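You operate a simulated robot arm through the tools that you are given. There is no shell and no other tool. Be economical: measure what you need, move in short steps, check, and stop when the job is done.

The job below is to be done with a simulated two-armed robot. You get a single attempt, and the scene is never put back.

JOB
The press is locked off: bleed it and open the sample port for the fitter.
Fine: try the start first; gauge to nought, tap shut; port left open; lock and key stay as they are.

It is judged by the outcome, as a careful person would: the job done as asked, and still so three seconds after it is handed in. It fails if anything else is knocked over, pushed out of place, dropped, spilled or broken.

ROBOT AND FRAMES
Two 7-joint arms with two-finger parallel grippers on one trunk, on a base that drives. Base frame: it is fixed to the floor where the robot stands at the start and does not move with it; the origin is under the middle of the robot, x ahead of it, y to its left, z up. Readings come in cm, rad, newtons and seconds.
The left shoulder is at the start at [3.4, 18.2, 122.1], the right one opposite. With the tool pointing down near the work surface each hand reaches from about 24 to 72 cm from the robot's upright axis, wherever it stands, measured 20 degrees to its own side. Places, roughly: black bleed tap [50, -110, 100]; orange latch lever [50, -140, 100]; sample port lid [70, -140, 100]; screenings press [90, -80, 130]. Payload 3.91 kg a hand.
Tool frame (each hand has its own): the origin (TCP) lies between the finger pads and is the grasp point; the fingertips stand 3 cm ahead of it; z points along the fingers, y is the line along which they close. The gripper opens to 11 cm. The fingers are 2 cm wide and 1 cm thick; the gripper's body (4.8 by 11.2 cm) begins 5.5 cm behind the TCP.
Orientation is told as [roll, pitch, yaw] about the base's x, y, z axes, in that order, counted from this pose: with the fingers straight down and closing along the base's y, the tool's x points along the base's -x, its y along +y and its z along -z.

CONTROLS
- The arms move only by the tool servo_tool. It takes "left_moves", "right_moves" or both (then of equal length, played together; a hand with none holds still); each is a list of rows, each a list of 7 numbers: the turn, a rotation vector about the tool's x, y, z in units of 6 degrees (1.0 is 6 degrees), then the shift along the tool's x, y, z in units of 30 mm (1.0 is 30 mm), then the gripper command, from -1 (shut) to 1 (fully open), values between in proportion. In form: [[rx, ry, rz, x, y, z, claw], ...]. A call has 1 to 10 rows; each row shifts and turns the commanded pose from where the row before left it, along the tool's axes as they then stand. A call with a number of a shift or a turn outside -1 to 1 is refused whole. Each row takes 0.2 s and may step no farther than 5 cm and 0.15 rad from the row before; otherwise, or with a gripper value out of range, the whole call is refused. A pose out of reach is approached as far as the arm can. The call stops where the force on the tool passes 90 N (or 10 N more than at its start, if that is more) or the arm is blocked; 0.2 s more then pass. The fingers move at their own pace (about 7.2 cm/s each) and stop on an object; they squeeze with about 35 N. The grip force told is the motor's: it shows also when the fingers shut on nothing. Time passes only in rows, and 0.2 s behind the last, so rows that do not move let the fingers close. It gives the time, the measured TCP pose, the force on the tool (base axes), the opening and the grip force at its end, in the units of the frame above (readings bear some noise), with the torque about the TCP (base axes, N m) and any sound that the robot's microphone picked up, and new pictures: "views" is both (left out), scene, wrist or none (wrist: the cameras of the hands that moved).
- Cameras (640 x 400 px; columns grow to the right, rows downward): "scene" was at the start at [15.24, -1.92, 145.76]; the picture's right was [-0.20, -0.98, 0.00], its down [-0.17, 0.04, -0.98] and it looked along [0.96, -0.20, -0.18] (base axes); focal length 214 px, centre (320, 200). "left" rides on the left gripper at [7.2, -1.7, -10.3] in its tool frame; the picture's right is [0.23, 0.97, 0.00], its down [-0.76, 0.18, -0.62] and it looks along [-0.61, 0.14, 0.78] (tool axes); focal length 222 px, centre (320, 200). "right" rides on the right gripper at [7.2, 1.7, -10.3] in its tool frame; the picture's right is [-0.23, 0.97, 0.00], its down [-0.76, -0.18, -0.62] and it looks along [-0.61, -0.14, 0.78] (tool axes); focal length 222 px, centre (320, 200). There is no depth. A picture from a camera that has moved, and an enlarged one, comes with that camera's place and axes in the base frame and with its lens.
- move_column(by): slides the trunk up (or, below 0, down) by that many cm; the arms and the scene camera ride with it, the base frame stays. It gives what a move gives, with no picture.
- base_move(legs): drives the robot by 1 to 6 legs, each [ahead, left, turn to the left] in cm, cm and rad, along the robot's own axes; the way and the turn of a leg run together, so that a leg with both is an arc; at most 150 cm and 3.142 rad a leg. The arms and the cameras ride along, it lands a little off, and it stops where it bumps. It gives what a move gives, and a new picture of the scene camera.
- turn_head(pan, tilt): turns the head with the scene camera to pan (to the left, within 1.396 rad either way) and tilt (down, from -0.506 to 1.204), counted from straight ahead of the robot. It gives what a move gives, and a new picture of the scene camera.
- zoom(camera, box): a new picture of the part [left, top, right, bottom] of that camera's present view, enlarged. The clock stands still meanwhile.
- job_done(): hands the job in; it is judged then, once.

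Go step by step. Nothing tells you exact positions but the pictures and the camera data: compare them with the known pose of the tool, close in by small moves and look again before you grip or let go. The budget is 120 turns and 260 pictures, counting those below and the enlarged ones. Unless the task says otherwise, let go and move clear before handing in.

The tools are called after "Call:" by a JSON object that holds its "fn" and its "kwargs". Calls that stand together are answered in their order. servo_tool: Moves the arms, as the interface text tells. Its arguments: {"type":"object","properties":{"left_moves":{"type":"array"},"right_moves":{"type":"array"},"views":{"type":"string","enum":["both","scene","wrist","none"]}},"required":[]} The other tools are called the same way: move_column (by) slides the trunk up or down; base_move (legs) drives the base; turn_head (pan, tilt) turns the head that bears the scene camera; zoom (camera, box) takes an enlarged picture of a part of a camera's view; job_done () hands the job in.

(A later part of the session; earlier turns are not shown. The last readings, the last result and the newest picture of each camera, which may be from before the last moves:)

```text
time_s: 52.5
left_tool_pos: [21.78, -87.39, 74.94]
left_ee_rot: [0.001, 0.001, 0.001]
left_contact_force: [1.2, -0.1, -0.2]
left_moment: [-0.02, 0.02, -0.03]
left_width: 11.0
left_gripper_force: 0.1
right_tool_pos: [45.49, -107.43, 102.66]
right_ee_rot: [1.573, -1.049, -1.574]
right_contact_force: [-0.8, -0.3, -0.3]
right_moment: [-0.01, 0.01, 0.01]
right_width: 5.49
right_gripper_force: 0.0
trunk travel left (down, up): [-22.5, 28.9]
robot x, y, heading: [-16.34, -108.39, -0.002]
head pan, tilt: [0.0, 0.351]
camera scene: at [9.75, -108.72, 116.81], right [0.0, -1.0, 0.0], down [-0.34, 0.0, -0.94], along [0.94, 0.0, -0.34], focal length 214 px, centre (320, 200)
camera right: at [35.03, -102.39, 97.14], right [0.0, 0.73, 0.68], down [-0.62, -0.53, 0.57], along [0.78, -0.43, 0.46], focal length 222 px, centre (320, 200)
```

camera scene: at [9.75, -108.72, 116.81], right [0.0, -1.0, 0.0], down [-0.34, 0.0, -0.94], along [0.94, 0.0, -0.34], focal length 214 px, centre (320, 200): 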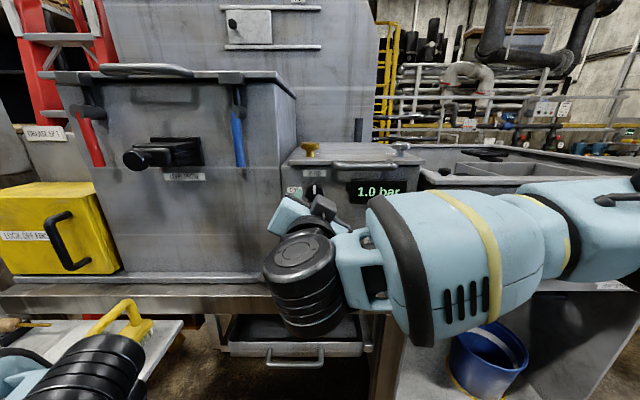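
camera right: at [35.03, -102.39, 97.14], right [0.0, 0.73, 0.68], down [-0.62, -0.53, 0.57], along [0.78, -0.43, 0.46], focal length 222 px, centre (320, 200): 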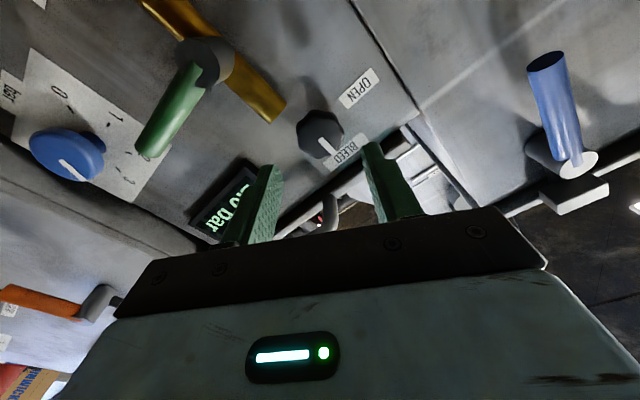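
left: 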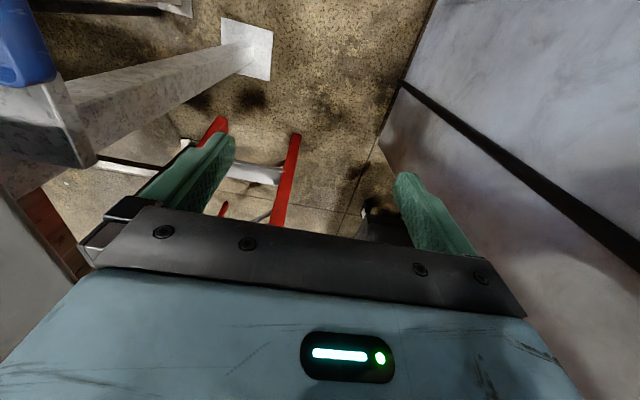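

Knob is centred between the fingers' line at [54, -107.6, 102.8]. Advancing about 6 cm and looking.

Call:
{"fn": "servo_tool", "kwargs": {"right_moves": [[0, 0, 0, 0, 0, 0.9, 0], [0, 0, 0, 0, 0, 0.9, 0], [0, 0, 0, 0, 0, 0.3, 0]], "views": "both"}}

Call:
{"fn": "zoom", "kwargs": {"camera": "scene", "box": [260, 140, 420, 240]}}

```text
time_s: 53.3
left_tool_pos: [21.74, -87.49, 74.97]
left_ee_rot: [0.001, -0.003, 0.001]
left_contact_force: [0.8, -0.8, 0.0]
left_moment: [-0.02, -0.03, -0.02]
left_width: 11.0
left_gripper_force: 0.0
right_tool_pos: [51.6, -107.5, 102.52]
right_ee_rot: [1.574, -1.048, -1.575]
right_contact_force: [0.2, 0.0, 0.2]
right_moment: [0.01, 0.01, -0.04]
right_width: 5.5
right_gripper_force: 0.0
trunk travel left (down, up): [-22.5, 28.9]
robot x, y, heading: [-16.36, -108.59, -0.002]
head pan, tilt: [0.0, 0.351]
camera scene: at [9.72, -108.72, 116.82], right [0.0, -1.0, 0.0], down [-0.34, 0.0, -0.94], along [0.94, 0.0, -0.34], focal length 214 px, centre (320, 200)
camera right: at [41.33, -102.53, 97.21], right [0.0, 0.73, 0.68], down [-0.62, -0.53, 0.57], along [0.78, -0.43, 0.46], focal length 222 px, centre (320, 200)
```

scene: 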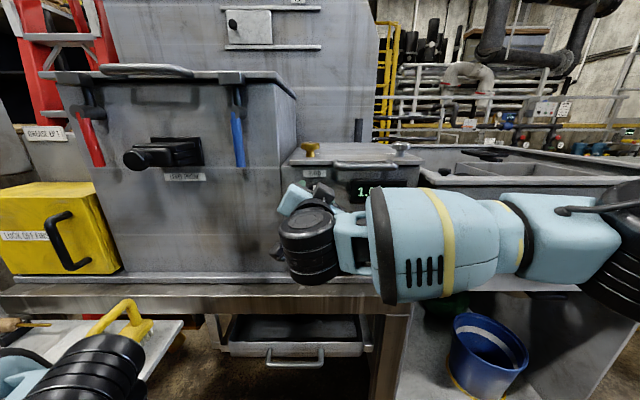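
right: 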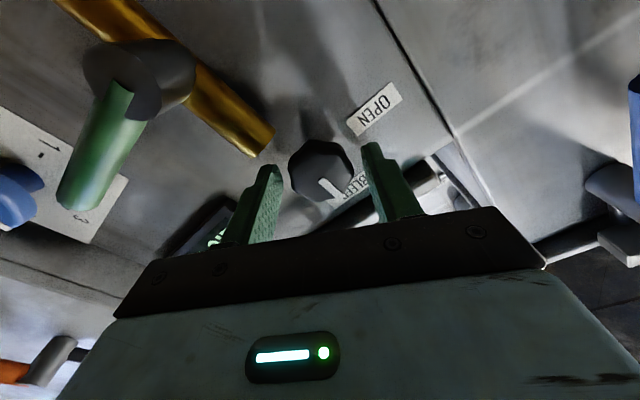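

```text
4.00 times, centred on (340, 190) of scene
camera zoom: at [9.72, -108.72, 116.82], right [0.0, -1.0, 0.0], down [-0.34, 0.0, -0.94], along [0.94, 0.0, -0.34], focal length 858 px, centre (240, 240)
```

zoom: 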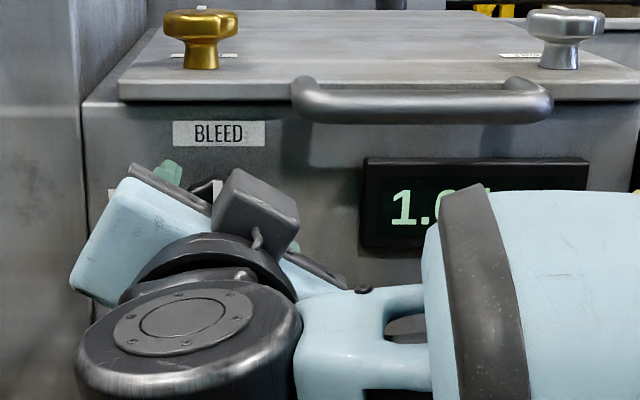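

The fingertips overlap the knob's face by about 1 cm. A touch deeper, then close.

Call:
{"fn": "servo_tool", "kwargs": {"right_moves": [[0, 0, 0, 0, 0.05, 0.2, 0], [0, 0, 0, 0, 0, 0, -0.5], [0, 0, 0, 0, 0, 0, -1], [0, 0, 0, 0, 0, 0, -1]], "views": "wrist"}}

```text
time_s: 54.3
left_tool_pos: [21.81, -87.48, 74.89]
left_ee_rot: [-0.001, -0.002, 0.002]
left_contact_force: [-0.4, 0.1, 0.0]
left_moment: [0.0, 0.03, -0.01]
left_width: 11.0
left_gripper_force: 0.0
right_tool_pos: [52.21, -107.63, 102.49]
right_ee_rot: [1.57, -1.047, -1.572]
right_contact_force: [-0.4, -4.6, -5.0]
right_moment: [-0.12, -0.23, -0.26]
right_width: 4.12
right_gripper_force: 44.9
trunk travel left (down, up): [-22.5, 28.9]
robot x, y, heading: [-16.49, -108.6, -0.007]
head pan, tilt: [0.0, 0.351]
camera right: at [41.95, -102.48, 97.28], right [0.0, 0.73, 0.68], down [-0.62, -0.53, 0.57], along [0.78, -0.43, 0.46], focal length 222 px, centre (320, 200)
```

right: 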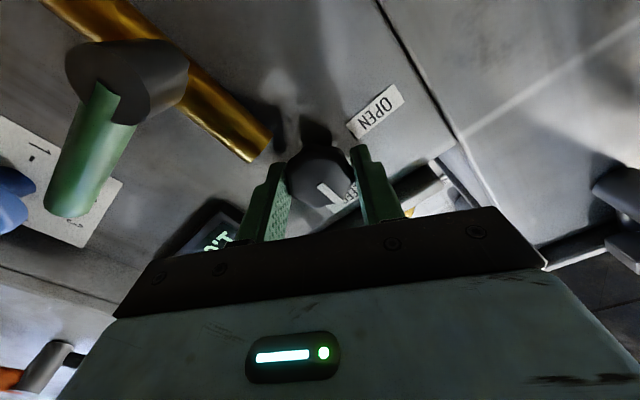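

Gripped at 4.1 cm. Now I turn it counter-clockwise (rz negative) toward OPEN, in parts.

Call:
{"fn": "servo_tool", "kwargs": {"right_moves": [[0, 0, -0.5, 0, 0, 0, -1], [0, 0, -1, 0, 0, 0, -1], [0, 0, -1, 0, 0, 0, -1], [0, 0, -1, 0, 0, 0, -1], [0, 0, -1, 0, 0, 0, -1], [0, 0, -1, 0, 0, 0, -1], [0, 0, -1, 0, 0, 0, -1]], "views": "both"}}

```text
time_s: 55.9
left_tool_pos: [21.84, -87.49, 75.0]
left_ee_rot: [0.0, 0.0, 0.001]
left_contact_force: [1.5, 0.7, 0.0]
left_moment: [0.0, 0.03, 0.0]
left_width: 10.99
left_gripper_force: 0.1
right_tool_pos: [52.33, -107.57, 102.56]
right_ee_rot: [-1.569, -1.411, 1.568]
right_contact_force: [3.4, -3.2, -4.2]
right_moment: [-0.01, 0.57, -0.08]
right_width: 4.12
right_gripper_force: 45.0
trunk travel left (down, up): [-22.5, 28.9]
robot x, y, heading: [-16.75, -108.7, -0.002]
head pan, tilt: [0.0, 0.351]
camera scene: at [9.8, -108.76, 116.8], right [0.0, -1.0, 0.0], down [-0.34, 0.0, -0.94], along [0.94, 0.0, -0.34], focal length 214 px, centre (320, 200)
camera right: at [41.94, -106.99, 95.31], right [0.0, 1.0, 0.07], down [-0.62, -0.05, 0.78], along [0.78, -0.04, 0.62], focal length 222 px, centre (320, 200)
```

scene: 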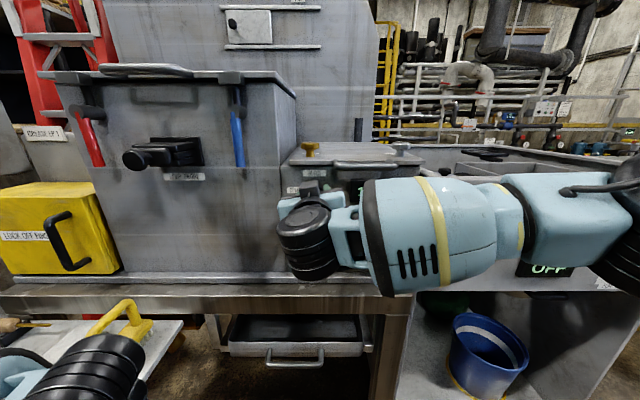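
right: 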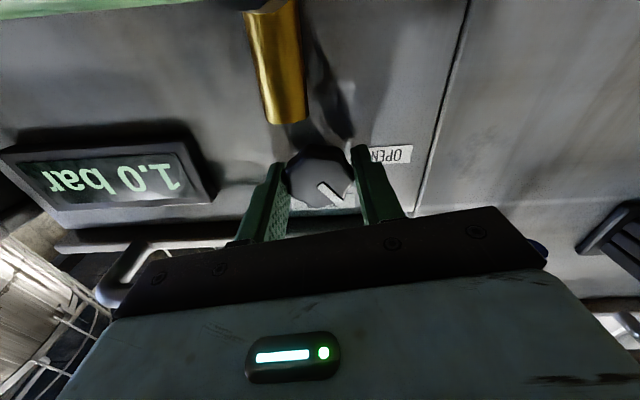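

The knob turns with the hand (about 40° so far), gauge still 1.0. Continuing toward OPEN.

Call:
{"fn": "servo_tool", "kwargs": {"right_moves": [[0, 0, -1, 0, 0, 0, -1], [0, 0, -1, 0, 0, 0, -1], [0, 0, -1, 0, 0, 0, -1], [0, 0, -1, 0, 0, 0, -1], [0, 0, -1, 0, 0, 0, -1], [0, 0, 0, 0, 0, 0, -1]], "views": "wrist"}}

```text
time_s: 57.3
left_tool_pos: [21.77, -87.42, 75.03]
left_ee_rot: [0.003, -0.001, 0.0]
left_contact_force: [-0.5, 0.3, 0.8]
left_moment: [0.0, -0.01, -0.02]
left_width: 11.0
left_gripper_force: 0.0
right_tool_pos: [52.32, -107.57, 102.54]
right_ee_rot: [-1.572, -0.888, 1.57]
right_contact_force: [-2.5, -6.5, -8.5]
right_moment: [-0.04, -0.24, 0.32]
right_width: 4.07
right_gripper_force: 44.2
trunk travel left (down, up): [-22.5, 28.9]
robot x, y, heading: [-16.59, -108.41, 0.001]
head pan, tilt: [0.0, 0.351]
camera right: at [41.93, -110.72, 96.03], right [0.0, 0.9, -0.44], down [-0.62, 0.34, 0.7], along [0.78, 0.27, 0.56], focal length 222 px, centre (320, 200)
```

right: 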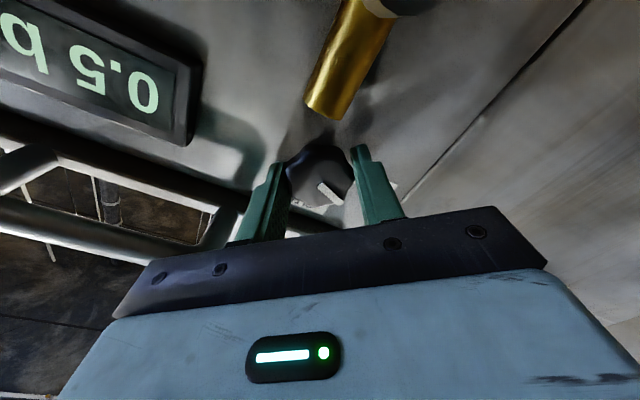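

The gauge is falling: 0.5 bar at about 70° open. I'll hold and wait for zero.

Call:
{"fn": "servo_tool", "kwargs": {"right_moves": [[0, 0, 0, 0, 0, 0, -1], [0, 0, 0, 0, 0, 0, -1], [0, 0, 0, 0, 0, 0, -1], [0, 0, 0, 0, 0, 0, -1], [0, 0, 0, 0, 0, 0, -1], [0, 0, 0, 0, 0, 0, -1], [0, 0, 0, 0, 0, 0, -1], [0, 0, 0, 0, 0, 0, -1], [0, 0, 0, 0, 0, 0, -1], [0, 0, 0, 0, 0, 0, -1]], "views": "wrist"}}

```text
time_s: 59.5
left_tool_pos: [21.86, -87.52, 74.92]
left_ee_rot: [0.0, 0.002, -0.001]
left_contact_force: [-1.3, -0.2, 0.2]
left_moment: [0.0, -0.03, 0.0]
left_width: 11.0
left_gripper_force: 0.1
right_tool_pos: [52.3, -107.51, 102.73]
right_ee_rot: [-1.57, -0.89, 1.57]
right_contact_force: [-5.4, -5.6, -14.7]
right_moment: [-0.01, 0.34, -0.14]
right_width: 4.1
right_gripper_force: 45.1
trunk travel left (down, up): [-22.5, 28.9]
robot x, y, heading: [-16.35, -108.23, -0.001]
head pan, tilt: [0.0, 0.351]
camera right: at [41.93, -110.7, 96.03], right [0.0, 0.9, -0.44], down [-0.62, 0.34, 0.7], along [0.78, 0.27, 0.56], focal length 222 px, centre (320, 200)
```

right: 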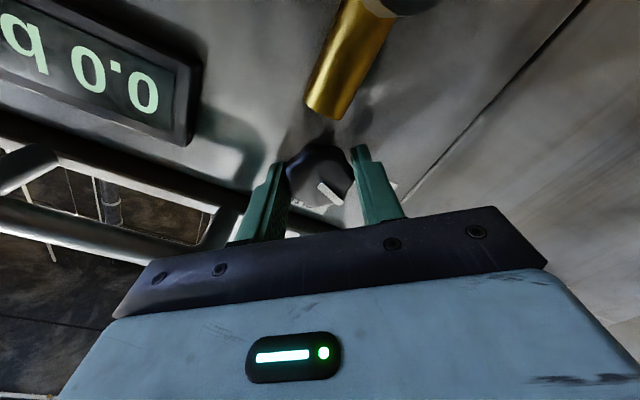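

Gauge reads 0.0. A short further wait, then I turn the knob back shut.

Call:
{"fn": "servo_tool", "kwargs": {"right_moves": [[0, 0, 0, 0, 0, 0, -1], [0, 0, 0, 0, 0, 0, -1], [0, 0, 0, 0, 0, 0, -1], [0, 0, 0, 0, 0, 0, -1], [0, 0, 0, 0, 0, 0, -1], [0, 0, 1, 0, 0, 0, -1], [0, 0, 1, 0, 0, 0, -1], [0, 0, 1, 0, 0, 0, -1], [0, 0, 1, 0, 0, 0, -1], [0, 0, 1, 0, 0, 0, -1]], "views": "none"}}

Call:
{"fn": "servo_tool", "kwargs": {"right_moves": [[0, 0, 1, 0, 0, 0, -1], [0, 0, 1, 0, 0, 0, -1], [0, 0, 1, 0, 0, 0, -1], [0, 0, 1, 0, 0, 0, -1], [0, 0, 1, 0, 0, 0, -1], [0, 0, 1, 0, 0, 0, -1], [0, 0, 0.5, 0, 0, 0, -1], [0, 0, 0, 0, 0, 0, -1]], "views": "wrist"}}

```text
time_s: 61.7
left_tool_pos: [21.66, -87.41, 74.97]
left_ee_rot: [0.0, 0.001, 0.0]
left_contact_force: [0.3, -0.3, 0.0]
left_moment: [-0.03, -0.02, -0.01]
left_width: 10.99
left_gripper_force: 0.1
right_tool_pos: [52.38, -107.64, 102.64]
right_ee_rot: [-1.57, -1.415, 1.567]
right_contact_force: [-6.6, -6.1, -16.3]
right_moment: [-0.02, -0.32, -0.13]
right_width: 4.12
right_gripper_force: 44.8
trunk travel left (down, up): [-22.5, 28.9]
robot x, y, heading: [-16.51, -108.47, -0.002]
head pan, tilt: [0.0, 0.351]
```

```text
time_s: 63.5
left_tool_pos: [21.7, -87.45, 74.97]
left_ee_rot: [0.002, 0.0, 0.001]
left_contact_force: [-0.4, -1.0, 0.4]
left_moment: [0.0, -0.01, 0.0]
left_width: 10.99
left_gripper_force: 0.1
right_tool_pos: [52.31, -107.7, 102.66]
right_ee_rot: [1.571, -1.047, -1.572]
right_contact_force: [-7.8, -11.6, -16.3]
right_moment: [-0.62, 0.54, -0.08]
right_width: 4.11
right_gripper_force: 44.4
trunk travel left (down, up): [-22.5, 28.9]
robot x, y, heading: [-16.54, -108.86, -0.004]
head pan, tilt: [0.0, 0.351]
camera right: at [41.96, -102.48, 97.32], right [0.0, 0.73, 0.68], down [-0.62, -0.53, 0.57], along [0.78, -0.43, 0.45], focal length 222 px, centre (320, 200)
```

right: 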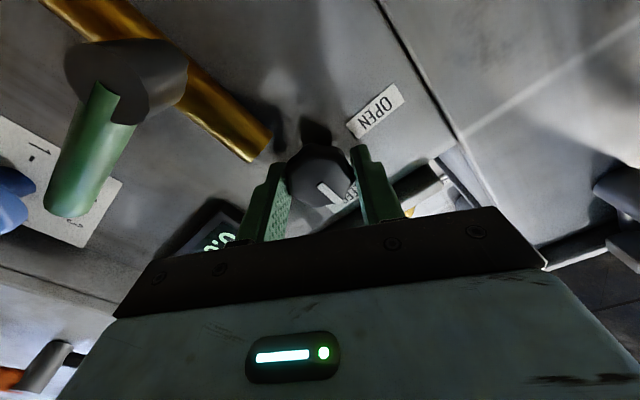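

The knob is back to its stop with the mark as before and torque shows it seated. Release and withdraw, then check gauge and mark.

Call:
{"fn": "servo_tool", "kwargs": {"right_moves": [[0, 0, 0, 0, 0, 0, 0], [0, 0, 0, 0, 0, 0, 0], [0, 0, 0, 0, 0, -0.5, 0], [0, 0, 0, 0, 0, -1, 0], [0, 0, 0, 0, 0, -1, 0], [0, 0, 0, 0, 0, -1, 0], [0, 0, 0, 0, 0, -1, 0]], "views": "wrist"}}

Call:
{"fn": "zoom", "kwargs": {"camera": "scene", "box": [260, 130, 580, 330]}}

```text
time_s: 65.1
left_tool_pos: [21.74, -87.46, 74.96]
left_ee_rot: [-0.001, 0.002, 0.0]
left_contact_force: [0.1, -0.2, 0.4]
left_moment: [0.01, 0.0, 0.01]
left_width: 11.01
left_gripper_force: 0.1
right_tool_pos: [38.54, -107.47, 102.8]
right_ee_rot: [1.574, -1.049, -1.574]
right_contact_force: [-1.5, -0.1, -0.2]
right_moment: [-0.01, -0.07, 0.01]
right_width: 5.51
right_gripper_force: 0.0
trunk travel left (down, up): [-22.5, 28.9]
robot x, y, heading: [-16.41, -108.83, 0.004]
head pan, tilt: [0.0, 0.351]
camera right: at [28.24, -102.26, 97.42], right [0.0, 0.73, 0.68], down [-0.62, -0.53, 0.57], along [0.78, -0.43, 0.46], focal length 222 px, centre (320, 200)
```

right: 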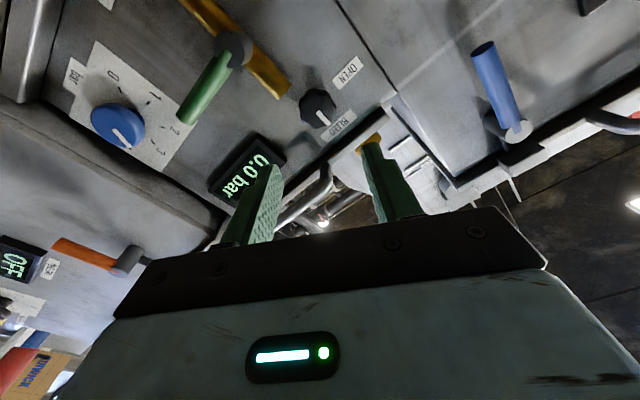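

```text
2.00 times, centred on (420, 230) of scene
camera zoom: at [9.68, -108.71, 116.83], right [0.0, -1.0, 0.0], down [-0.34, 0.0, -0.94], along [0.94, 0.0, -0.34], focal length 429 px, centre (120, 140)
```

zoom: 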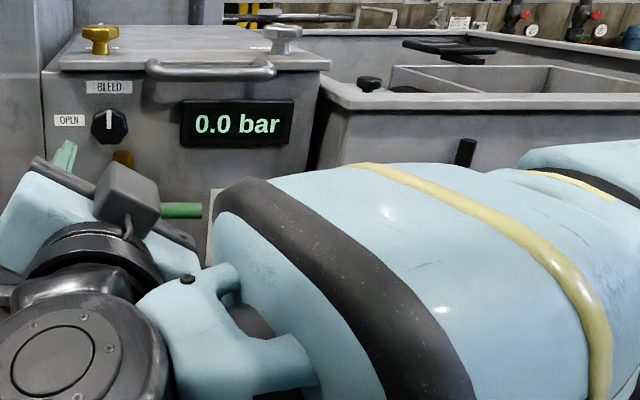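

Bleed closed with mark up, gauge 0.0. Next the latch: I'll back a little and drive right to view it.

Call:
{"fn": "base_move", "kwargs": {"legs": [[-8, 0, 0], [0, -24, 0]]}}

Call:
{"fn": "servo_tool", "kwargs": {"right_moves": [[0, 0, -1, 0, 0, 0, 0], [0, 0, -1, 0, 0, 0, 0], [0, 0, -1, 0, 0, 0, 0], [0, 0, -1, 0, 0, 0, 0], [0, 0, -1, 0, 0, 0, 0]], "views": "both"}}

```text
time_s: 68.5
left_tool_pos: [13.67, -111.83, 75.01]
left_ee_rot: [0.001, -0.002, -0.001]
left_contact_force: [-0.8, 0.0, 0.0]
left_moment: [0.04, 0.04, 0.02]
left_width: 11.0
left_gripper_force: 0.1
right_tool_pos: [30.5, -131.75, 102.65]
right_ee_rot: [1.573, -1.048, -1.574]
right_contact_force: [-0.5, -0.2, 0.0]
right_moment: [0.0, 0.0, -0.02]
right_width: 5.5
right_gripper_force: 0.0
trunk travel left (down, up): [-22.5, 28.9]
robot x, y, heading: [-24.16, -133.15, -0.007]
head pan, tilt: [0.0, 0.351]
camera scene: at [1.7, -133.13, 116.82], right [0.0, -1.0, 0.0], down [-0.34, 0.0, -0.94], along [0.94, 0.0, -0.34], focal length 214 px, centre (320, 200)
```

scene: 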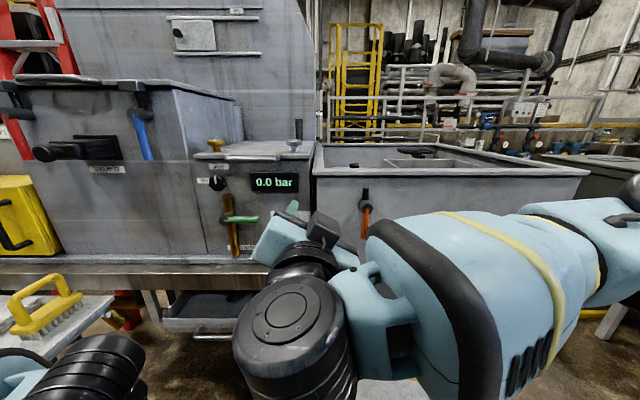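

```text
time_s: 69.7
left_tool_pos: [13.7, -111.8, 74.97]
left_ee_rot: [0.002, -0.003, 0.0]
left_contact_force: [0.3, 0.1, 0.5]
left_moment: [0.01, 0.0, 0.0]
left_width: 11.01
left_gripper_force: 0.0
right_tool_pos: [30.67, -131.76, 102.76]
right_ee_rot: [-2.084, -1.568, 2.082]
right_contact_force: [-0.5, -0.1, 1.0]
right_moment: [0.0, -0.02, 0.06]
right_width: 5.52
right_gripper_force: 0.0
trunk travel left (down, up): [-22.5, 28.9]
robot x, y, heading: [-24.35, -133.0, -0.002]
head pan, tilt: [0.0, 0.351]
camera scene: at [1.69, -133.1, 116.82], right [0.0, -1.0, 0.0], down [-0.34, 0.0, -0.94], along [0.94, 0.0, -0.34], focal length 214 px, centre (320, 200)
camera right: at [20.25, -130.02, 95.6], right [0.0, 0.97, 0.22], down [-0.62, -0.18, 0.76], along [0.78, -0.14, 0.61], focal length 222 px, centre (320, 200)
```

scene: 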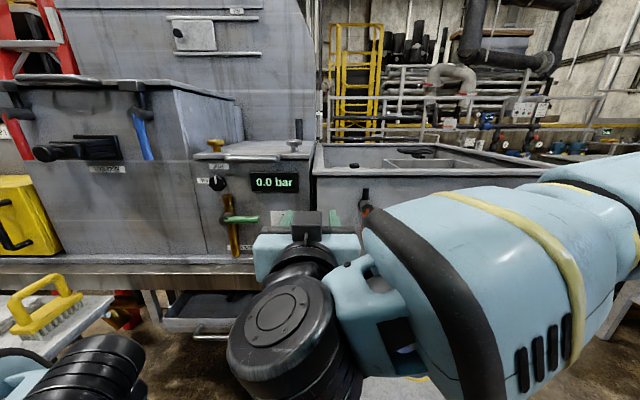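
right: 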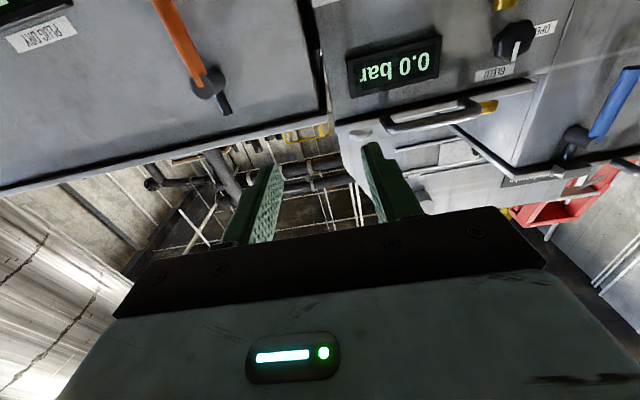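

The lever pivot is at about [48, -143.5, 98.7], orange arm hanging down, black stub up. I'll lower the trunk 9 cm, bring the hand in line with the hanging arm, and look closely.

Call:
{"fn": "move_column", "kwargs": {"by": -9}}

Call:
{"fn": "servo_tool", "kwargs": {"right_moves": [[0, 0, 0, 0.1, -0.98, 0, 0], [0, 0, 0, 0, -0.98, 0, 0], [0, 0, 0, 0, -0.98, 0, 0], [0, 0, 0, 0, -0.98, 0, 0]], "views": "both"}}

```text
time_s: 70.9
left_tool_pos: [13.66, -111.74, 66.1]
left_ee_rot: [0.001, -0.002, 0.001]
left_contact_force: [-0.8, -0.4, -0.3]
left_moment: [-0.01, -0.03, 0.01]
left_width: 10.99
left_gripper_force: 0.0
right_tool_pos: [30.57, -131.79, 93.75]
right_ee_rot: [-3.111, -1.569, 3.109]
right_contact_force: [-0.1, 0.1, 0.1]
right_moment: [-0.03, 0.02, -0.03]
right_width: 5.49
right_gripper_force: 0.0
trunk travel left (down, up): [-13.5, 37.9]
robot x, y, heading: [-24.57, -133.18, 0.002]
head pan, tilt: [0.0, 0.351]
```

```text
time_s: 71.9
left_tool_pos: [13.79, -111.93, 66.04]
left_ee_rot: [0.0, -0.003, 0.001]
left_contact_force: [0.2, -0.1, -0.1]
left_moment: [0.04, 0.02, 0.01]
left_width: 11.03
left_gripper_force: 0.0
right_tool_pos: [30.67, -143.52, 93.61]
right_ee_rot: [-2.787, -1.569, 2.788]
right_contact_force: [-0.4, 0.0, 0.6]
right_moment: [0.01, -0.01, -0.04]
right_width: 5.48
right_gripper_force: 0.1
trunk travel left (down, up): [-13.5, 37.9]
robot x, y, heading: [-24.33, -132.94, -0.003]
head pan, tilt: [0.0, 0.351]
camera scene: at [5.28, -133.15, 106.38], right [0.0, -1.0, 0.0], down [-0.34, 0.0, -0.94], along [0.94, 0.0, -0.34], focal length 214 px, centre (320, 200)
camera right: at [20.36, -141.83, 86.41], right [0.0, 0.97, 0.23], down [-0.62, -0.18, 0.76], along [0.78, -0.14, 0.61], focal length 222 px, centre (320, 200)
```

scene: 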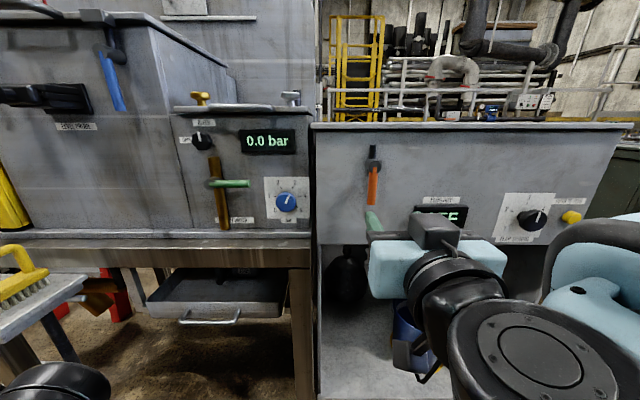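
right: 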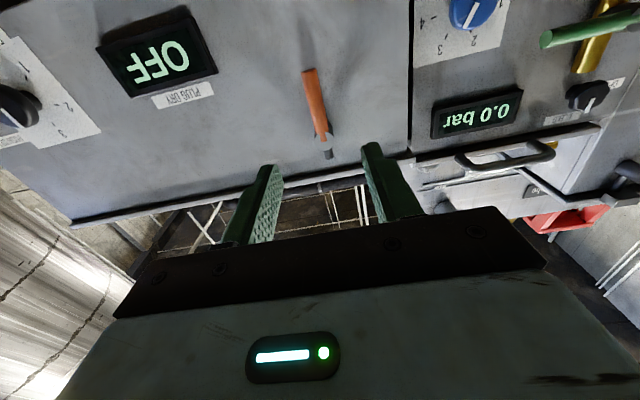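

Call:
{"fn": "zoom", "kwargs": {"camera": "scene", "box": [310, 110, 470, 210]}}

Call:
{"fn": "zoom", "kwargs": {"camera": "right", "box": [220, 30, 440, 168]}}

```text
4.00 times, centred on (390, 160) of scene
camera zoom: at [5.28, -133.15, 106.38], right [0.0, -1.0, 0.0], down [-0.34, 0.0, -0.94], along [0.94, 0.0, -0.34], focal length 858 px, centre (40, 360)
```

zoom: 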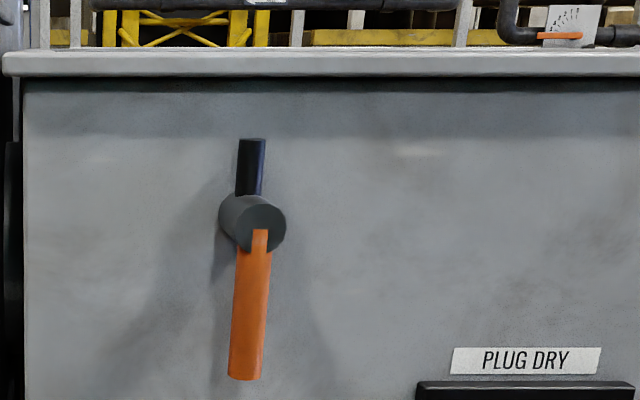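

```text
2.90 times, centred on (330, 99) of right
camera zoom: at [20.36, -141.83, 86.41], right [0.0, 0.97, 0.23], down [-0.62, -0.18, 0.76], along [0.78, -0.14, 0.61], focal length 644 px, centre (291, 493)
```

zoom: 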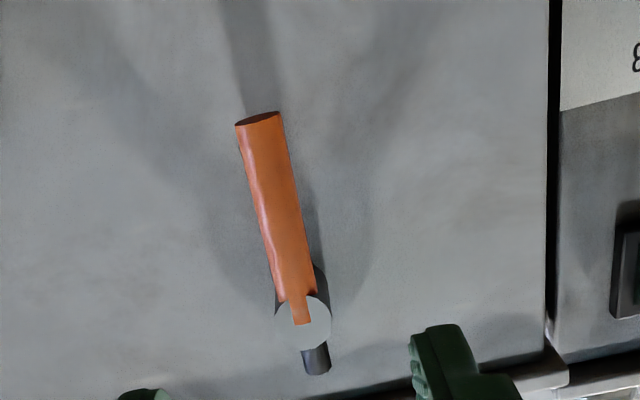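

The lever arm runs from pivot ~[47.5, -144, 98.4] to its lower end ~[46.8, -143.8, 90.2]. I'll advance with fingers straddling it at z≈93.5.

Call:
{"fn": "servo_tool", "kwargs": {"right_moves": [[0, 0, 0, 0, -0.12, 0.9, 0], [0, 0, 0, 0, 0, 0.9, 0], [0, 0, 0, 0, 0, 0.9, 0], [0, 0, 0, 0, 0, 0.9, 0]], "views": "wrist"}}

```text
time_s: 72.9
left_tool_pos: [13.74, -111.77, 65.99]
left_ee_rot: [0.0, 0.0, 0.0]
left_contact_force: [0.6, -0.7, 0.4]
left_moment: [-0.01, 0.0, 0.03]
left_width: 10.99
left_gripper_force: 0.1
right_tool_pos: [41.45, -143.89, 93.43]
right_ee_rot: [-2.455, -1.568, 2.454]
right_contact_force: [0.5, 0.4, 0.1]
right_moment: [-0.01, -0.02, 0.0]
right_width: 5.53
right_gripper_force: 0.0
trunk travel left (down, up): [-13.5, 37.9]
robot x, y, heading: [-24.3, -133.08, -0.002]
head pan, tilt: [0.0, 0.351]
camera right: at [31.16, -142.08, 86.35], right [0.0, 0.97, 0.23], down [-0.62, -0.18, 0.76], along [0.78, -0.14, 0.61], focal length 222 px, centre (320, 200)
```

right: 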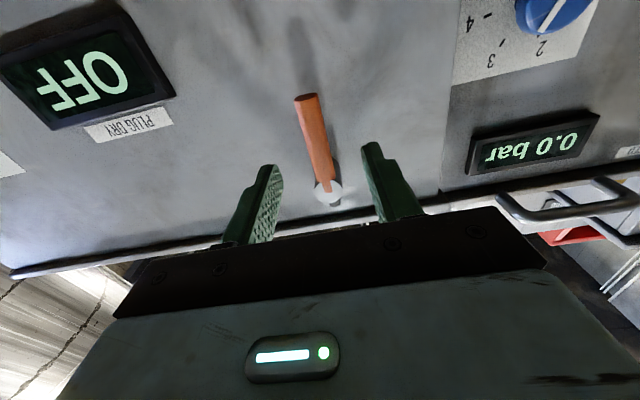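

The lever lies between the fingers. Advance a further 4 cm and close.

Call:
{"fn": "servo_tool", "kwargs": {"right_moves": [[0, 0, 0, 0, 0, 0.7, 0], [0, 0, 0, 0, 0, 0.7, 0], [0, 0, 0, 0, 0, 0, 0]], "views": "wrist"}}

```text
time_s: 73.7
left_tool_pos: [13.69, -111.89, 65.99]
left_ee_rot: [-0.001, -0.002, -0.001]
left_contact_force: [0.4, 0.1, -0.2]
left_moment: [-0.03, 0.01, -0.01]
left_width: 10.98
left_gripper_force: 0.0
right_tool_pos: [45.61, -143.93, 93.49]
right_ee_rot: [-2.634, -1.569, 2.633]
right_contact_force: [-0.3, 0.2, -0.2]
right_moment: [-0.01, 0.0, 0.0]
right_width: 5.47
right_gripper_force: 0.1
trunk travel left (down, up): [-13.5, 37.9]
robot x, y, heading: [-24.27, -132.96, 0.002]
head pan, tilt: [0.0, 0.351]
camera right: at [35.25, -142.23, 86.31], right [0.0, 0.97, 0.23], down [-0.62, -0.18, 0.76], along [0.78, -0.14, 0.61], focal length 222 px, centre (320, 200)
```

right: 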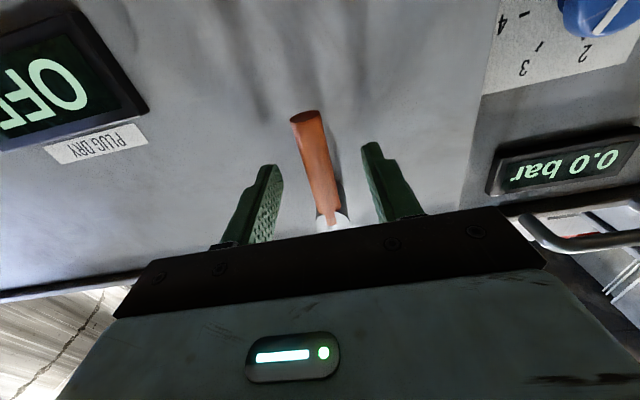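

The lever axis seems nearer x≈48, so I go 1.3 cm deeper, then close.

Call:
{"fn": "servo_tool", "kwargs": {"right_moves": [[0, 0, 0, 0, 0, 0.43, 0], [0, 0, 0, 0, 0, 0, -0.5], [0, 0, 0, 0, 0, 0, -1], [0, 0, 0, 0, 0, 0, -1], [0, 0, 0, 0, 0, 0, -1]], "views": "wrist"}}

```text
time_s: 74.9
left_tool_pos: [13.76, -111.78, 65.94]
left_ee_rot: [0.001, -0.001, 0.0]
left_contact_force: [0.4, 0.5, -0.2]
left_moment: [0.0, 0.04, 0.0]
left_width: 10.97
left_gripper_force: 0.0
right_tool_pos: [46.9, -144.02, 93.34]
right_ee_rot: [2.815, -1.569, -2.817]
right_contact_force: [-0.1, -5.3, 1.1]
right_moment: [0.22, 0.19, -0.09]
right_width: 1.76
right_gripper_force: 44.5
trunk travel left (down, up): [-13.5, 37.9]
robot x, y, heading: [-24.7, -132.95, -0.002]
head pan, tilt: [0.0, 0.351]
camera right: at [36.56, -142.28, 86.32], right [0.0, 0.97, 0.23], down [-0.62, -0.18, 0.76], along [0.78, -0.14, 0.61], focal length 222 px, centre (320, 200)
```

right: 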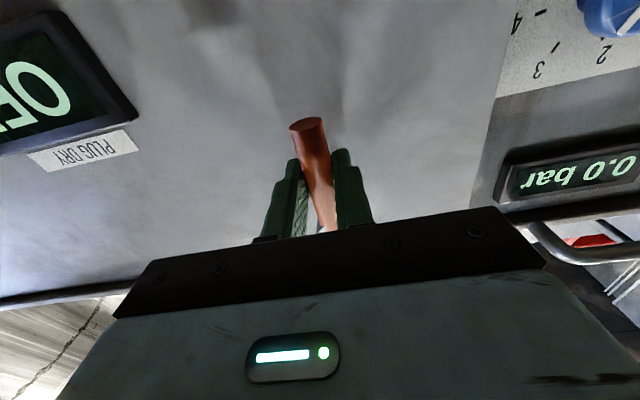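

Lever gripped. I try a small swing with its lower end going left (+y), watching force.

Call:
{"fn": "servo_tool", "kwargs": {"right_moves": [[0, 0, 1, 0, 0.178, 0, -1], [0, 0, 1, 0, 0.178, 0, -1]], "views": "wrist"}}

```text
time_s: 75.5
left_tool_pos: [13.68, -112.0, 66.01]
left_ee_rot: [0.001, -0.002, 0.0]
left_contact_force: [-0.2, 0.5, 0.4]
left_moment: [-0.01, 0.02, 0.01]
left_width: 11.02
left_gripper_force: 0.1
right_tool_pos: [46.9, -142.97, 93.52]
right_ee_rot: [1.581, -1.358, -1.586]
right_contact_force: [-0.1, -10.2, 3.2]
right_moment: [0.37, 0.62, -0.02]
right_width: 1.8
right_gripper_force: 45.2
trunk travel left (down, up): [-13.5, 37.9]
robot x, y, heading: [-24.27, -132.94, 0.0]
head pan, tilt: [0.0, 0.351]
camera right: at [36.57, -139.83, 86.93], right [0.0, 0.9, 0.43], down [-0.63, -0.33, 0.71], along [0.78, -0.27, 0.56], focal length 222 px, centre (320, 200)
```

right: 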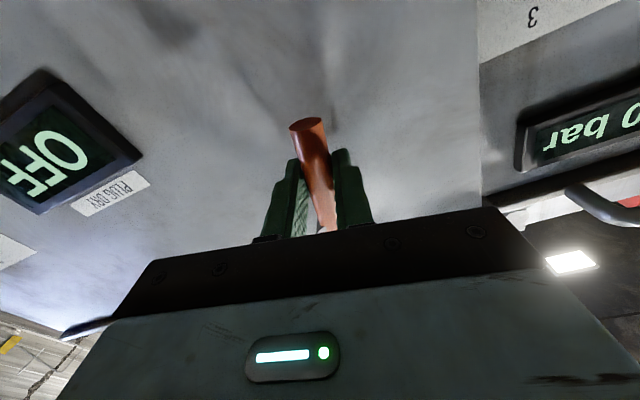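

It swings easily that way. Continuing.

Call:
{"fn": "servo_tool", "kwargs": {"right_moves": [[0, 0, 1, 0, 0.178, 0, -1], [0, 0, 1, 0, 0.178, 0, -1], [0, 0, 1, 0, 0.178, 0, -1], [0, 0, 1, 0, 0.178, 0, -1], [0, 0, 1, 0, 0.178, 0, -1]], "views": "wrist"}}

Call:
{"fn": "zoom", "kwargs": {"camera": "scene", "box": [300, 100, 460, 200]}}

```text
time_s: 76.7
left_tool_pos: [13.74, -112.02, 65.98]
left_ee_rot: [0.003, -0.003, 0.001]
left_contact_force: [-0.8, -0.2, -0.4]
left_moment: [0.0, -0.02, 0.0]
left_width: 11.0
left_gripper_force: 0.0
right_tool_pos: [46.98, -140.98, 94.66]
right_ee_rot: [1.574, -0.833, -1.582]
right_contact_force: [-3.3, -27.3, 5.2]
right_moment: [0.59, 0.57, 0.31]
right_width: 1.76
right_gripper_force: 45.1
trunk travel left (down, up): [-13.5, 37.9]
robot x, y, heading: [-24.49, -133.0, 0.001]
head pan, tilt: [0.0, 0.351]
camera right: at [36.6, -134.71, 90.54], right [0.0, 0.57, 0.82], down [-0.63, -0.64, 0.44], along [0.78, -0.52, 0.36], focal length 222 px, centre (320, 200)
```

right: 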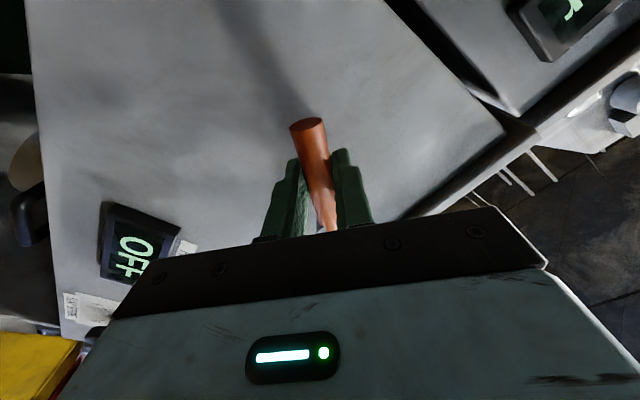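

```text
4.00 times, centred on (380, 150) of scene
camera zoom: at [5.21, -133.41, 106.4], right [0.0, -1.0, 0.0], down [-0.34, 0.0, -0.94], along [0.94, 0.0, -0.34], focal length 858 px, centre (80, 400)
```

zoom: 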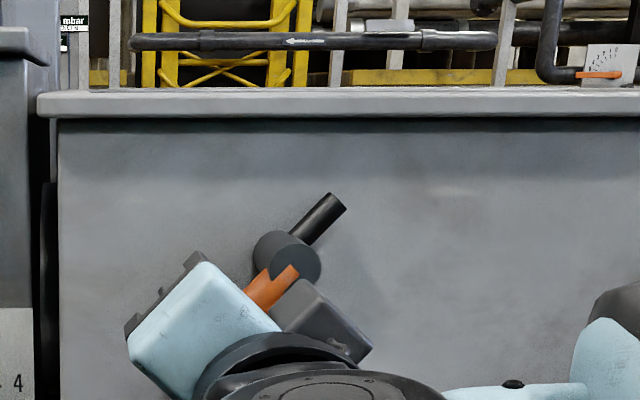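

The latch is swinging (≈42°), hook stub tilting over. A small radial correction and on toward 90°.

Call:
{"fn": "servo_tool", "kwargs": {"right_moves": [[0, 0, 1, -0.06, 0.17, 0, -1], [0, 0, 1, -0.06, 0.17, 0, -1], [0, 0, 1, -0.03, 0.17, 0, -1], [0, 0, 1, -0.02, 0.17, 0, -1]], "views": "none"}}

Call:
{"fn": "zoom", "kwargs": {"camera": "scene", "box": [300, 100, 460, 200]}}

```text
time_s: 77.7
left_tool_pos: [13.75, -111.95, 66.02]
left_ee_rot: [0.001, -0.002, 0.002]
left_contact_force: [0.9, 0.2, -0.4]
left_moment: [-0.01, -0.01, -0.01]
left_width: 10.99
left_gripper_force: 0.0
right_tool_pos: [46.92, -139.79, 96.26]
right_ee_rot: [1.567, -0.415, -1.572]
right_contact_force: [-11.2, -20.1, -13.2]
right_moment: [0.82, -0.02, -0.89]
right_width: 1.79
right_gripper_force: 44.8
trunk travel left (down, up): [-13.5, 37.9]
robot x, y, heading: [-24.34, -133.14, -0.002]
head pan, tilt: [0.0, 0.351]
```

```text
4.00 times, centred on (380, 150) of scene
camera zoom: at [5.26, -133.34, 106.37], right [0.0, -1.0, 0.0], down [-0.34, 0.0, -0.94], along [0.94, 0.0, -0.34], focal length 858 px, centre (80, 400)
```

zoom: 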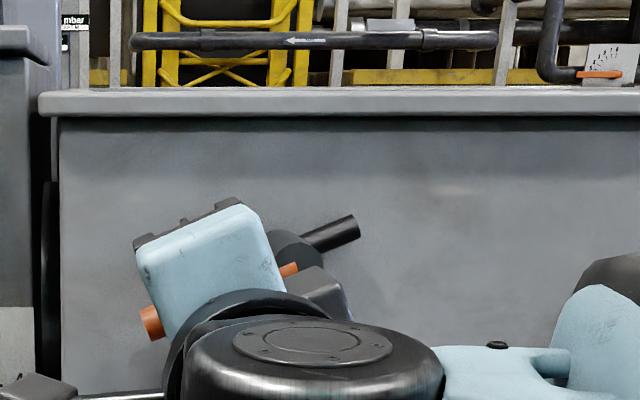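

Call:
{"fn": "servo_tool", "kwargs": {"right_moves": [[0, 0, 1, 0, 0.17, 0, -1], [0, 0, 1, 0, 0.17, 0, -1], [0, 0, 1, 0, 0.17, 0, -1], [0, 0, 1, 0, 0.17, 0, -1], [0, 0, 0.3, 0, 0.05, 0, -1]], "views": "wrist"}}

Call:
{"fn": "zoom", "kwargs": {"camera": "scene", "box": [300, 100, 460, 200]}}

```text
time_s: 78.9
left_tool_pos: [13.85, -112.09, 66.03]
left_ee_rot: [0.003, 0.0, 0.0]
left_contact_force: [0.2, -0.1, -0.4]
left_moment: [-0.01, -0.02, -0.02]
left_width: 11.02
left_gripper_force: 0.2
right_tool_pos: [46.89, -139.35, 98.09]
right_ee_rot: [1.563, 0.029, -1.578]
right_contact_force: [-23.9, -25.6, -32.2]
right_moment: [-0.85, 0.35, -0.21]
right_width: 1.77
right_gripper_force: 44.8
trunk travel left (down, up): [-13.5, 37.9]
robot x, y, heading: [-24.45, -133.18, -0.0]
head pan, tilt: [0.0, 0.351]
camera right: at [36.69, -132.11, 100.19], right [0.01, -0.26, 0.97], down [-0.63, -0.75, -0.19], along [0.78, -0.61, -0.17], focal length 222 px, centre (320, 200)
```

right: 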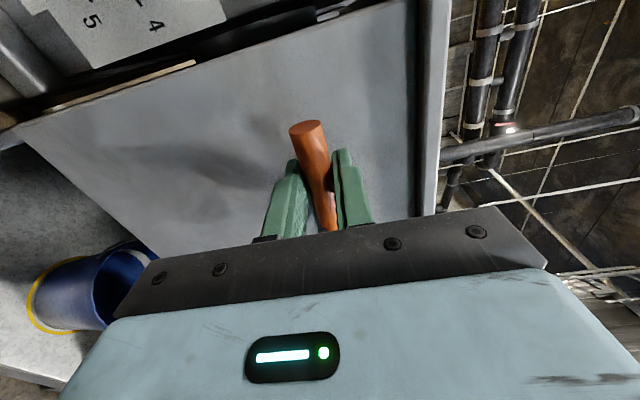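

```text
4.00 times, centred on (380, 150) of scene
camera zoom: at [5.29, -133.4, 106.36], right [0.0, -1.0, 0.0], down [-0.34, 0.0, -0.94], along [0.94, 0.0, -0.34], focal length 858 px, centre (80, 400)
```

zoom: 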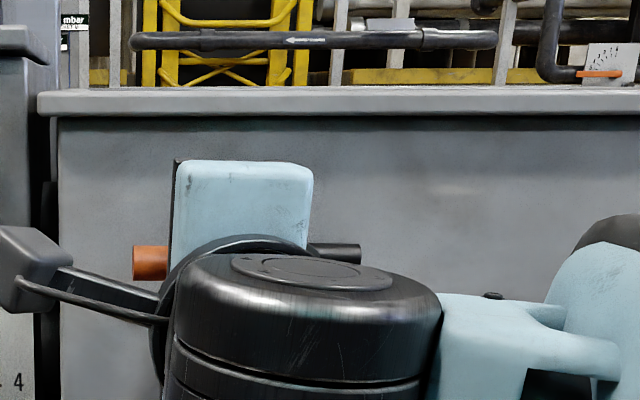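

The lever is horizontal (≈90°) with resistance rising as at a stop. I'll release, back out and see whether it stays.

Call:
{"fn": "servo_tool", "kwargs": {"right_moves": [[0, 0, 0, 0, 0, 0, 0], [0, 0, 0, 0, 0, 0, 0], [0, 0, 0, 0, 0, -0.9, 0], [0, 0, 0, 0, 0, -0.9, 0], [0, 0, 0, 0, 0, -0.9, 0], [0, 0, 0, 0, 0, -0.9, 0], [0, 0, 0, 0, 0, -0.9, 0]], "views": "wrist"}}

```text
time_s: 80.5
left_tool_pos: [13.75, -111.83, 65.99]
left_ee_rot: [0.0, -0.002, -0.001]
left_contact_force: [-1.3, -0.6, 0.6]
left_moment: [0.0, -0.01, 0.01]
left_width: 11.01
left_gripper_force: 0.0
right_tool_pos: [33.19, -138.92, 98.39]
right_ee_rot: [1.572, 0.032, -1.573]
right_contact_force: [0.2, 0.1, -0.5]
right_moment: [0.01, -0.01, -0.02]
right_width: 5.5
right_gripper_force: 0.2
trunk travel left (down, up): [-13.5, 37.9]
robot x, y, heading: [-24.2, -133.02, -0.0]
head pan, tilt: [0.0, 0.351]
camera right: at [22.81, -131.75, 100.51], right [0.0, -0.26, 0.97], down [-0.62, -0.76, -0.2], along [0.78, -0.6, -0.16], focal length 222 px, centre (320, 200)
```

right: 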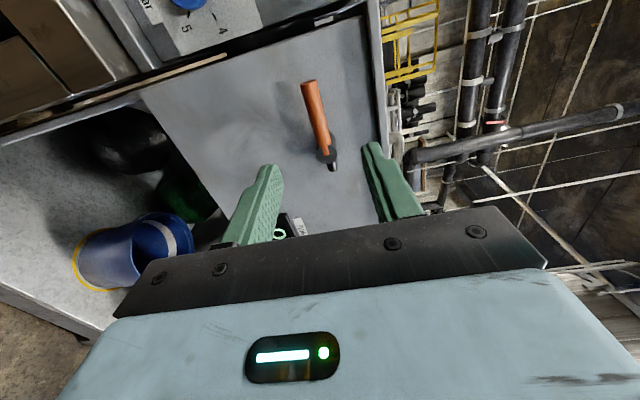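

The lever stays put. Now I raise the trunk, bring the right hand back to pointing down, and look at the lid.

Call:
{"fn": "move_column", "kwargs": {"by": 36}}

Call:
{"fn": "servo_tool", "kwargs": {"right_moves": [[0, 0, -1, 0, 0, 0, 0], [0, 0, -1, 0, 0, 0, 0], [0, 0, -1, 0, 0, 0, 0], [0, 0, -1, 0, 0, 0, 0], [0, 0, -1, 0, 0, 0, 0], [0, 0, -1, 0, 0, 0, 0], [0, 0, -1, 0, 0, 0, 0], [0, 0, -1, 0, 0, 0, 0], [0, 0, -1, 0, 0, 0, 0], [0, 0, -1, 0, 0, 0, 0]], "views": "none"}}

Call:
{"fn": "servo_tool", "kwargs": {"right_moves": [[0, 0, -1, 0, 0, 0, 0], [0, 0, -1, 0, 0, 0, 0], [0, 0, -1, 0, 0, 0, 0], [0, 0, -1, 0, 0, 0, 0], [0, 0, -1, 0, 0, 0, 0], [0, 1, 0, 0, 0, 0, 0], [0, 1, 0, 0, 0, 0, 0], [0, 1, 0, 0, 0, 0, 0], [0, 1, 0, 0, 0, 0, 0], [0, 1, 0, 0, 0, 0, 0]], "views": "none"}}

Call:
{"fn": "servo_tool", "kwargs": {"right_moves": [[0, 1, 0, 0, 0, 0, 0], [0, 1, 0, 0, 0, 0, 0], [0, 1, 0, 0, 0, 0, 0], [0, 1, 0, 0, 0, 0, 0], [0, 1, 0, 0, 0, 0, 0], [0, 1, 0, 0, 0, 0, 0], [0, 1, 0, 0, 0, 0, 0], [0, 1, 0, 0, 0, 0, 0], [0, 1, 0, 0, 0, 0, 0], [0, 1, 0, 0, 0, 0, 0]], "views": "both"}}

```text
time_s: 84.0
left_tool_pos: [13.8, -111.72, 101.9]
left_ee_rot: [0.0, -0.001, 0.001]
left_contact_force: [1.2, -0.7, -1.1]
left_moment: [-0.01, 0.01, 0.0]
left_width: 11.02
left_gripper_force: 0.0
right_tool_pos: [33.38, -139.03, 134.48]
right_ee_rot: [1.57, 0.028, -1.573]
right_contact_force: [0.4, -0.4, -0.3]
right_moment: [0.0, -0.03, -0.01]
right_width: 5.55
right_gripper_force: 0.1
trunk travel left (down, up): [-49.5, 1.9]
robot x, y, heading: [-24.58, -132.71, -0.001]
head pan, tilt: [0.0, 0.351]
```

```text
time_s: 86.2
left_tool_pos: [13.65, -111.74, 101.91]
left_ee_rot: [0.001, -0.002, 0.002]
left_contact_force: [-0.2, 0.2, -0.1]
left_moment: [-0.03, 0.01, 0.0]
left_width: 11.0
left_gripper_force: 0.1
right_tool_pos: [33.27, -139.01, 134.42]
right_ee_rot: [1.574, -1.02, -1.573]
right_contact_force: [-0.1, -0.3, 0.6]
right_moment: [0.02, 0.0, 0.01]
right_width: 5.5
right_gripper_force: 0.0
trunk travel left (down, up): [-49.5, 1.9]
robot x, y, heading: [-24.1, -133.04, 0.0]
head pan, tilt: [0.0, 0.351]
```

```text
time_s: 88.4
left_tool_pos: [13.8, -111.72, 102.02]
left_ee_rot: [0.001, -0.002, 0.001]
left_contact_force: [0.1, -0.5, -0.4]
left_moment: [0.04, -0.03, 0.0]
left_width: 10.99
left_gripper_force: 0.1
right_tool_pos: [33.34, -139.2, 134.59]
right_ee_rot: [0.063, -1.048, -0.054]
right_contact_force: [0.4, -0.4, 0.4]
right_moment: [0.01, 0.0, 0.0]
right_width: 5.49
right_gripper_force: 0.1
trunk travel left (down, up): [-49.5, 1.9]
robot x, y, heading: [-24.57, -133.12, 0.003]
head pan, tilt: [0.0, 0.351]
```

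```text
time_s: 90.6
left_tool_pos: [13.85, -111.97, 102.02]
left_ee_rot: [0.001, 0.0, -0.001]
left_contact_force: [-0.9, 1.1, -0.8]
left_moment: [0.02, 0.01, 0.0]
left_width: 10.98
left_gripper_force: 0.0
right_tool_pos: [32.43, -140.76, 133.25]
right_ee_rot: [0.032, 0.001, 0.0]
right_contact_force: [0.6, -0.3, -0.5]
right_moment: [0.04, -0.04, 0.02]
right_width: 5.51
right_gripper_force: 0.0
right hand out of reach, approached as far as the arm can: row 10
trunk travel left (down, up): [-49.5, 1.9]
robot x, y, heading: [-24.41, -132.9, 0.003]
head pan, tilt: [0.0, 0.351]
camera scene: at [-11.24, -133.35, 146.45], right [0.0, -1.0, 0.0], down [-0.34, 0.0, -0.94], along [0.94, 0.0, -0.34], focal length 214 px, centre (320, 200)
camera right: at [25.08, -139.25, 143.73], right [0.23, 0.97, 0.03], down [0.76, -0.2, 0.62], along [0.61, -0.12, -0.79], focal length 222 px, centre (320, 200)
```

scene: 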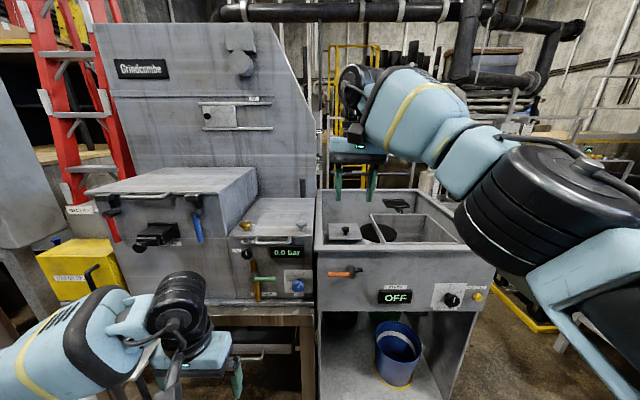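
right: 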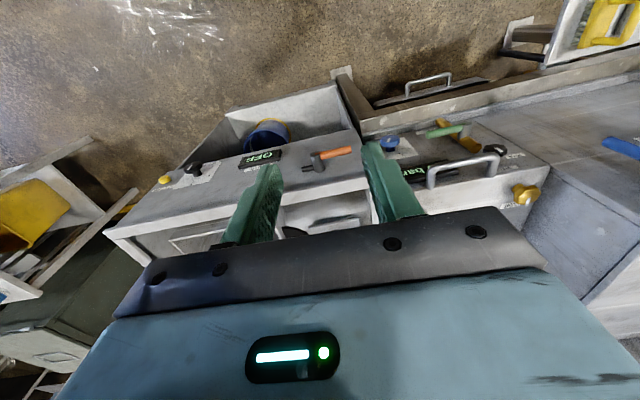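

Call:
{"fn": "zoom", "kwargs": {"camera": "scene", "box": [310, 180, 470, 280]}}

```text
4.00 times, centred on (390, 230) of scene
camera zoom: at [-11.24, -133.35, 146.45], right [0.0, -1.0, 0.0], down [-0.34, 0.0, -0.94], along [0.94, 0.0, -0.34], focal length 858 px, centre (40, 80)
```

zoom: 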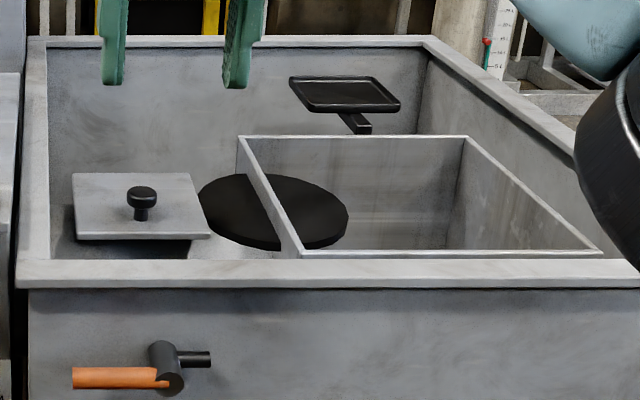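

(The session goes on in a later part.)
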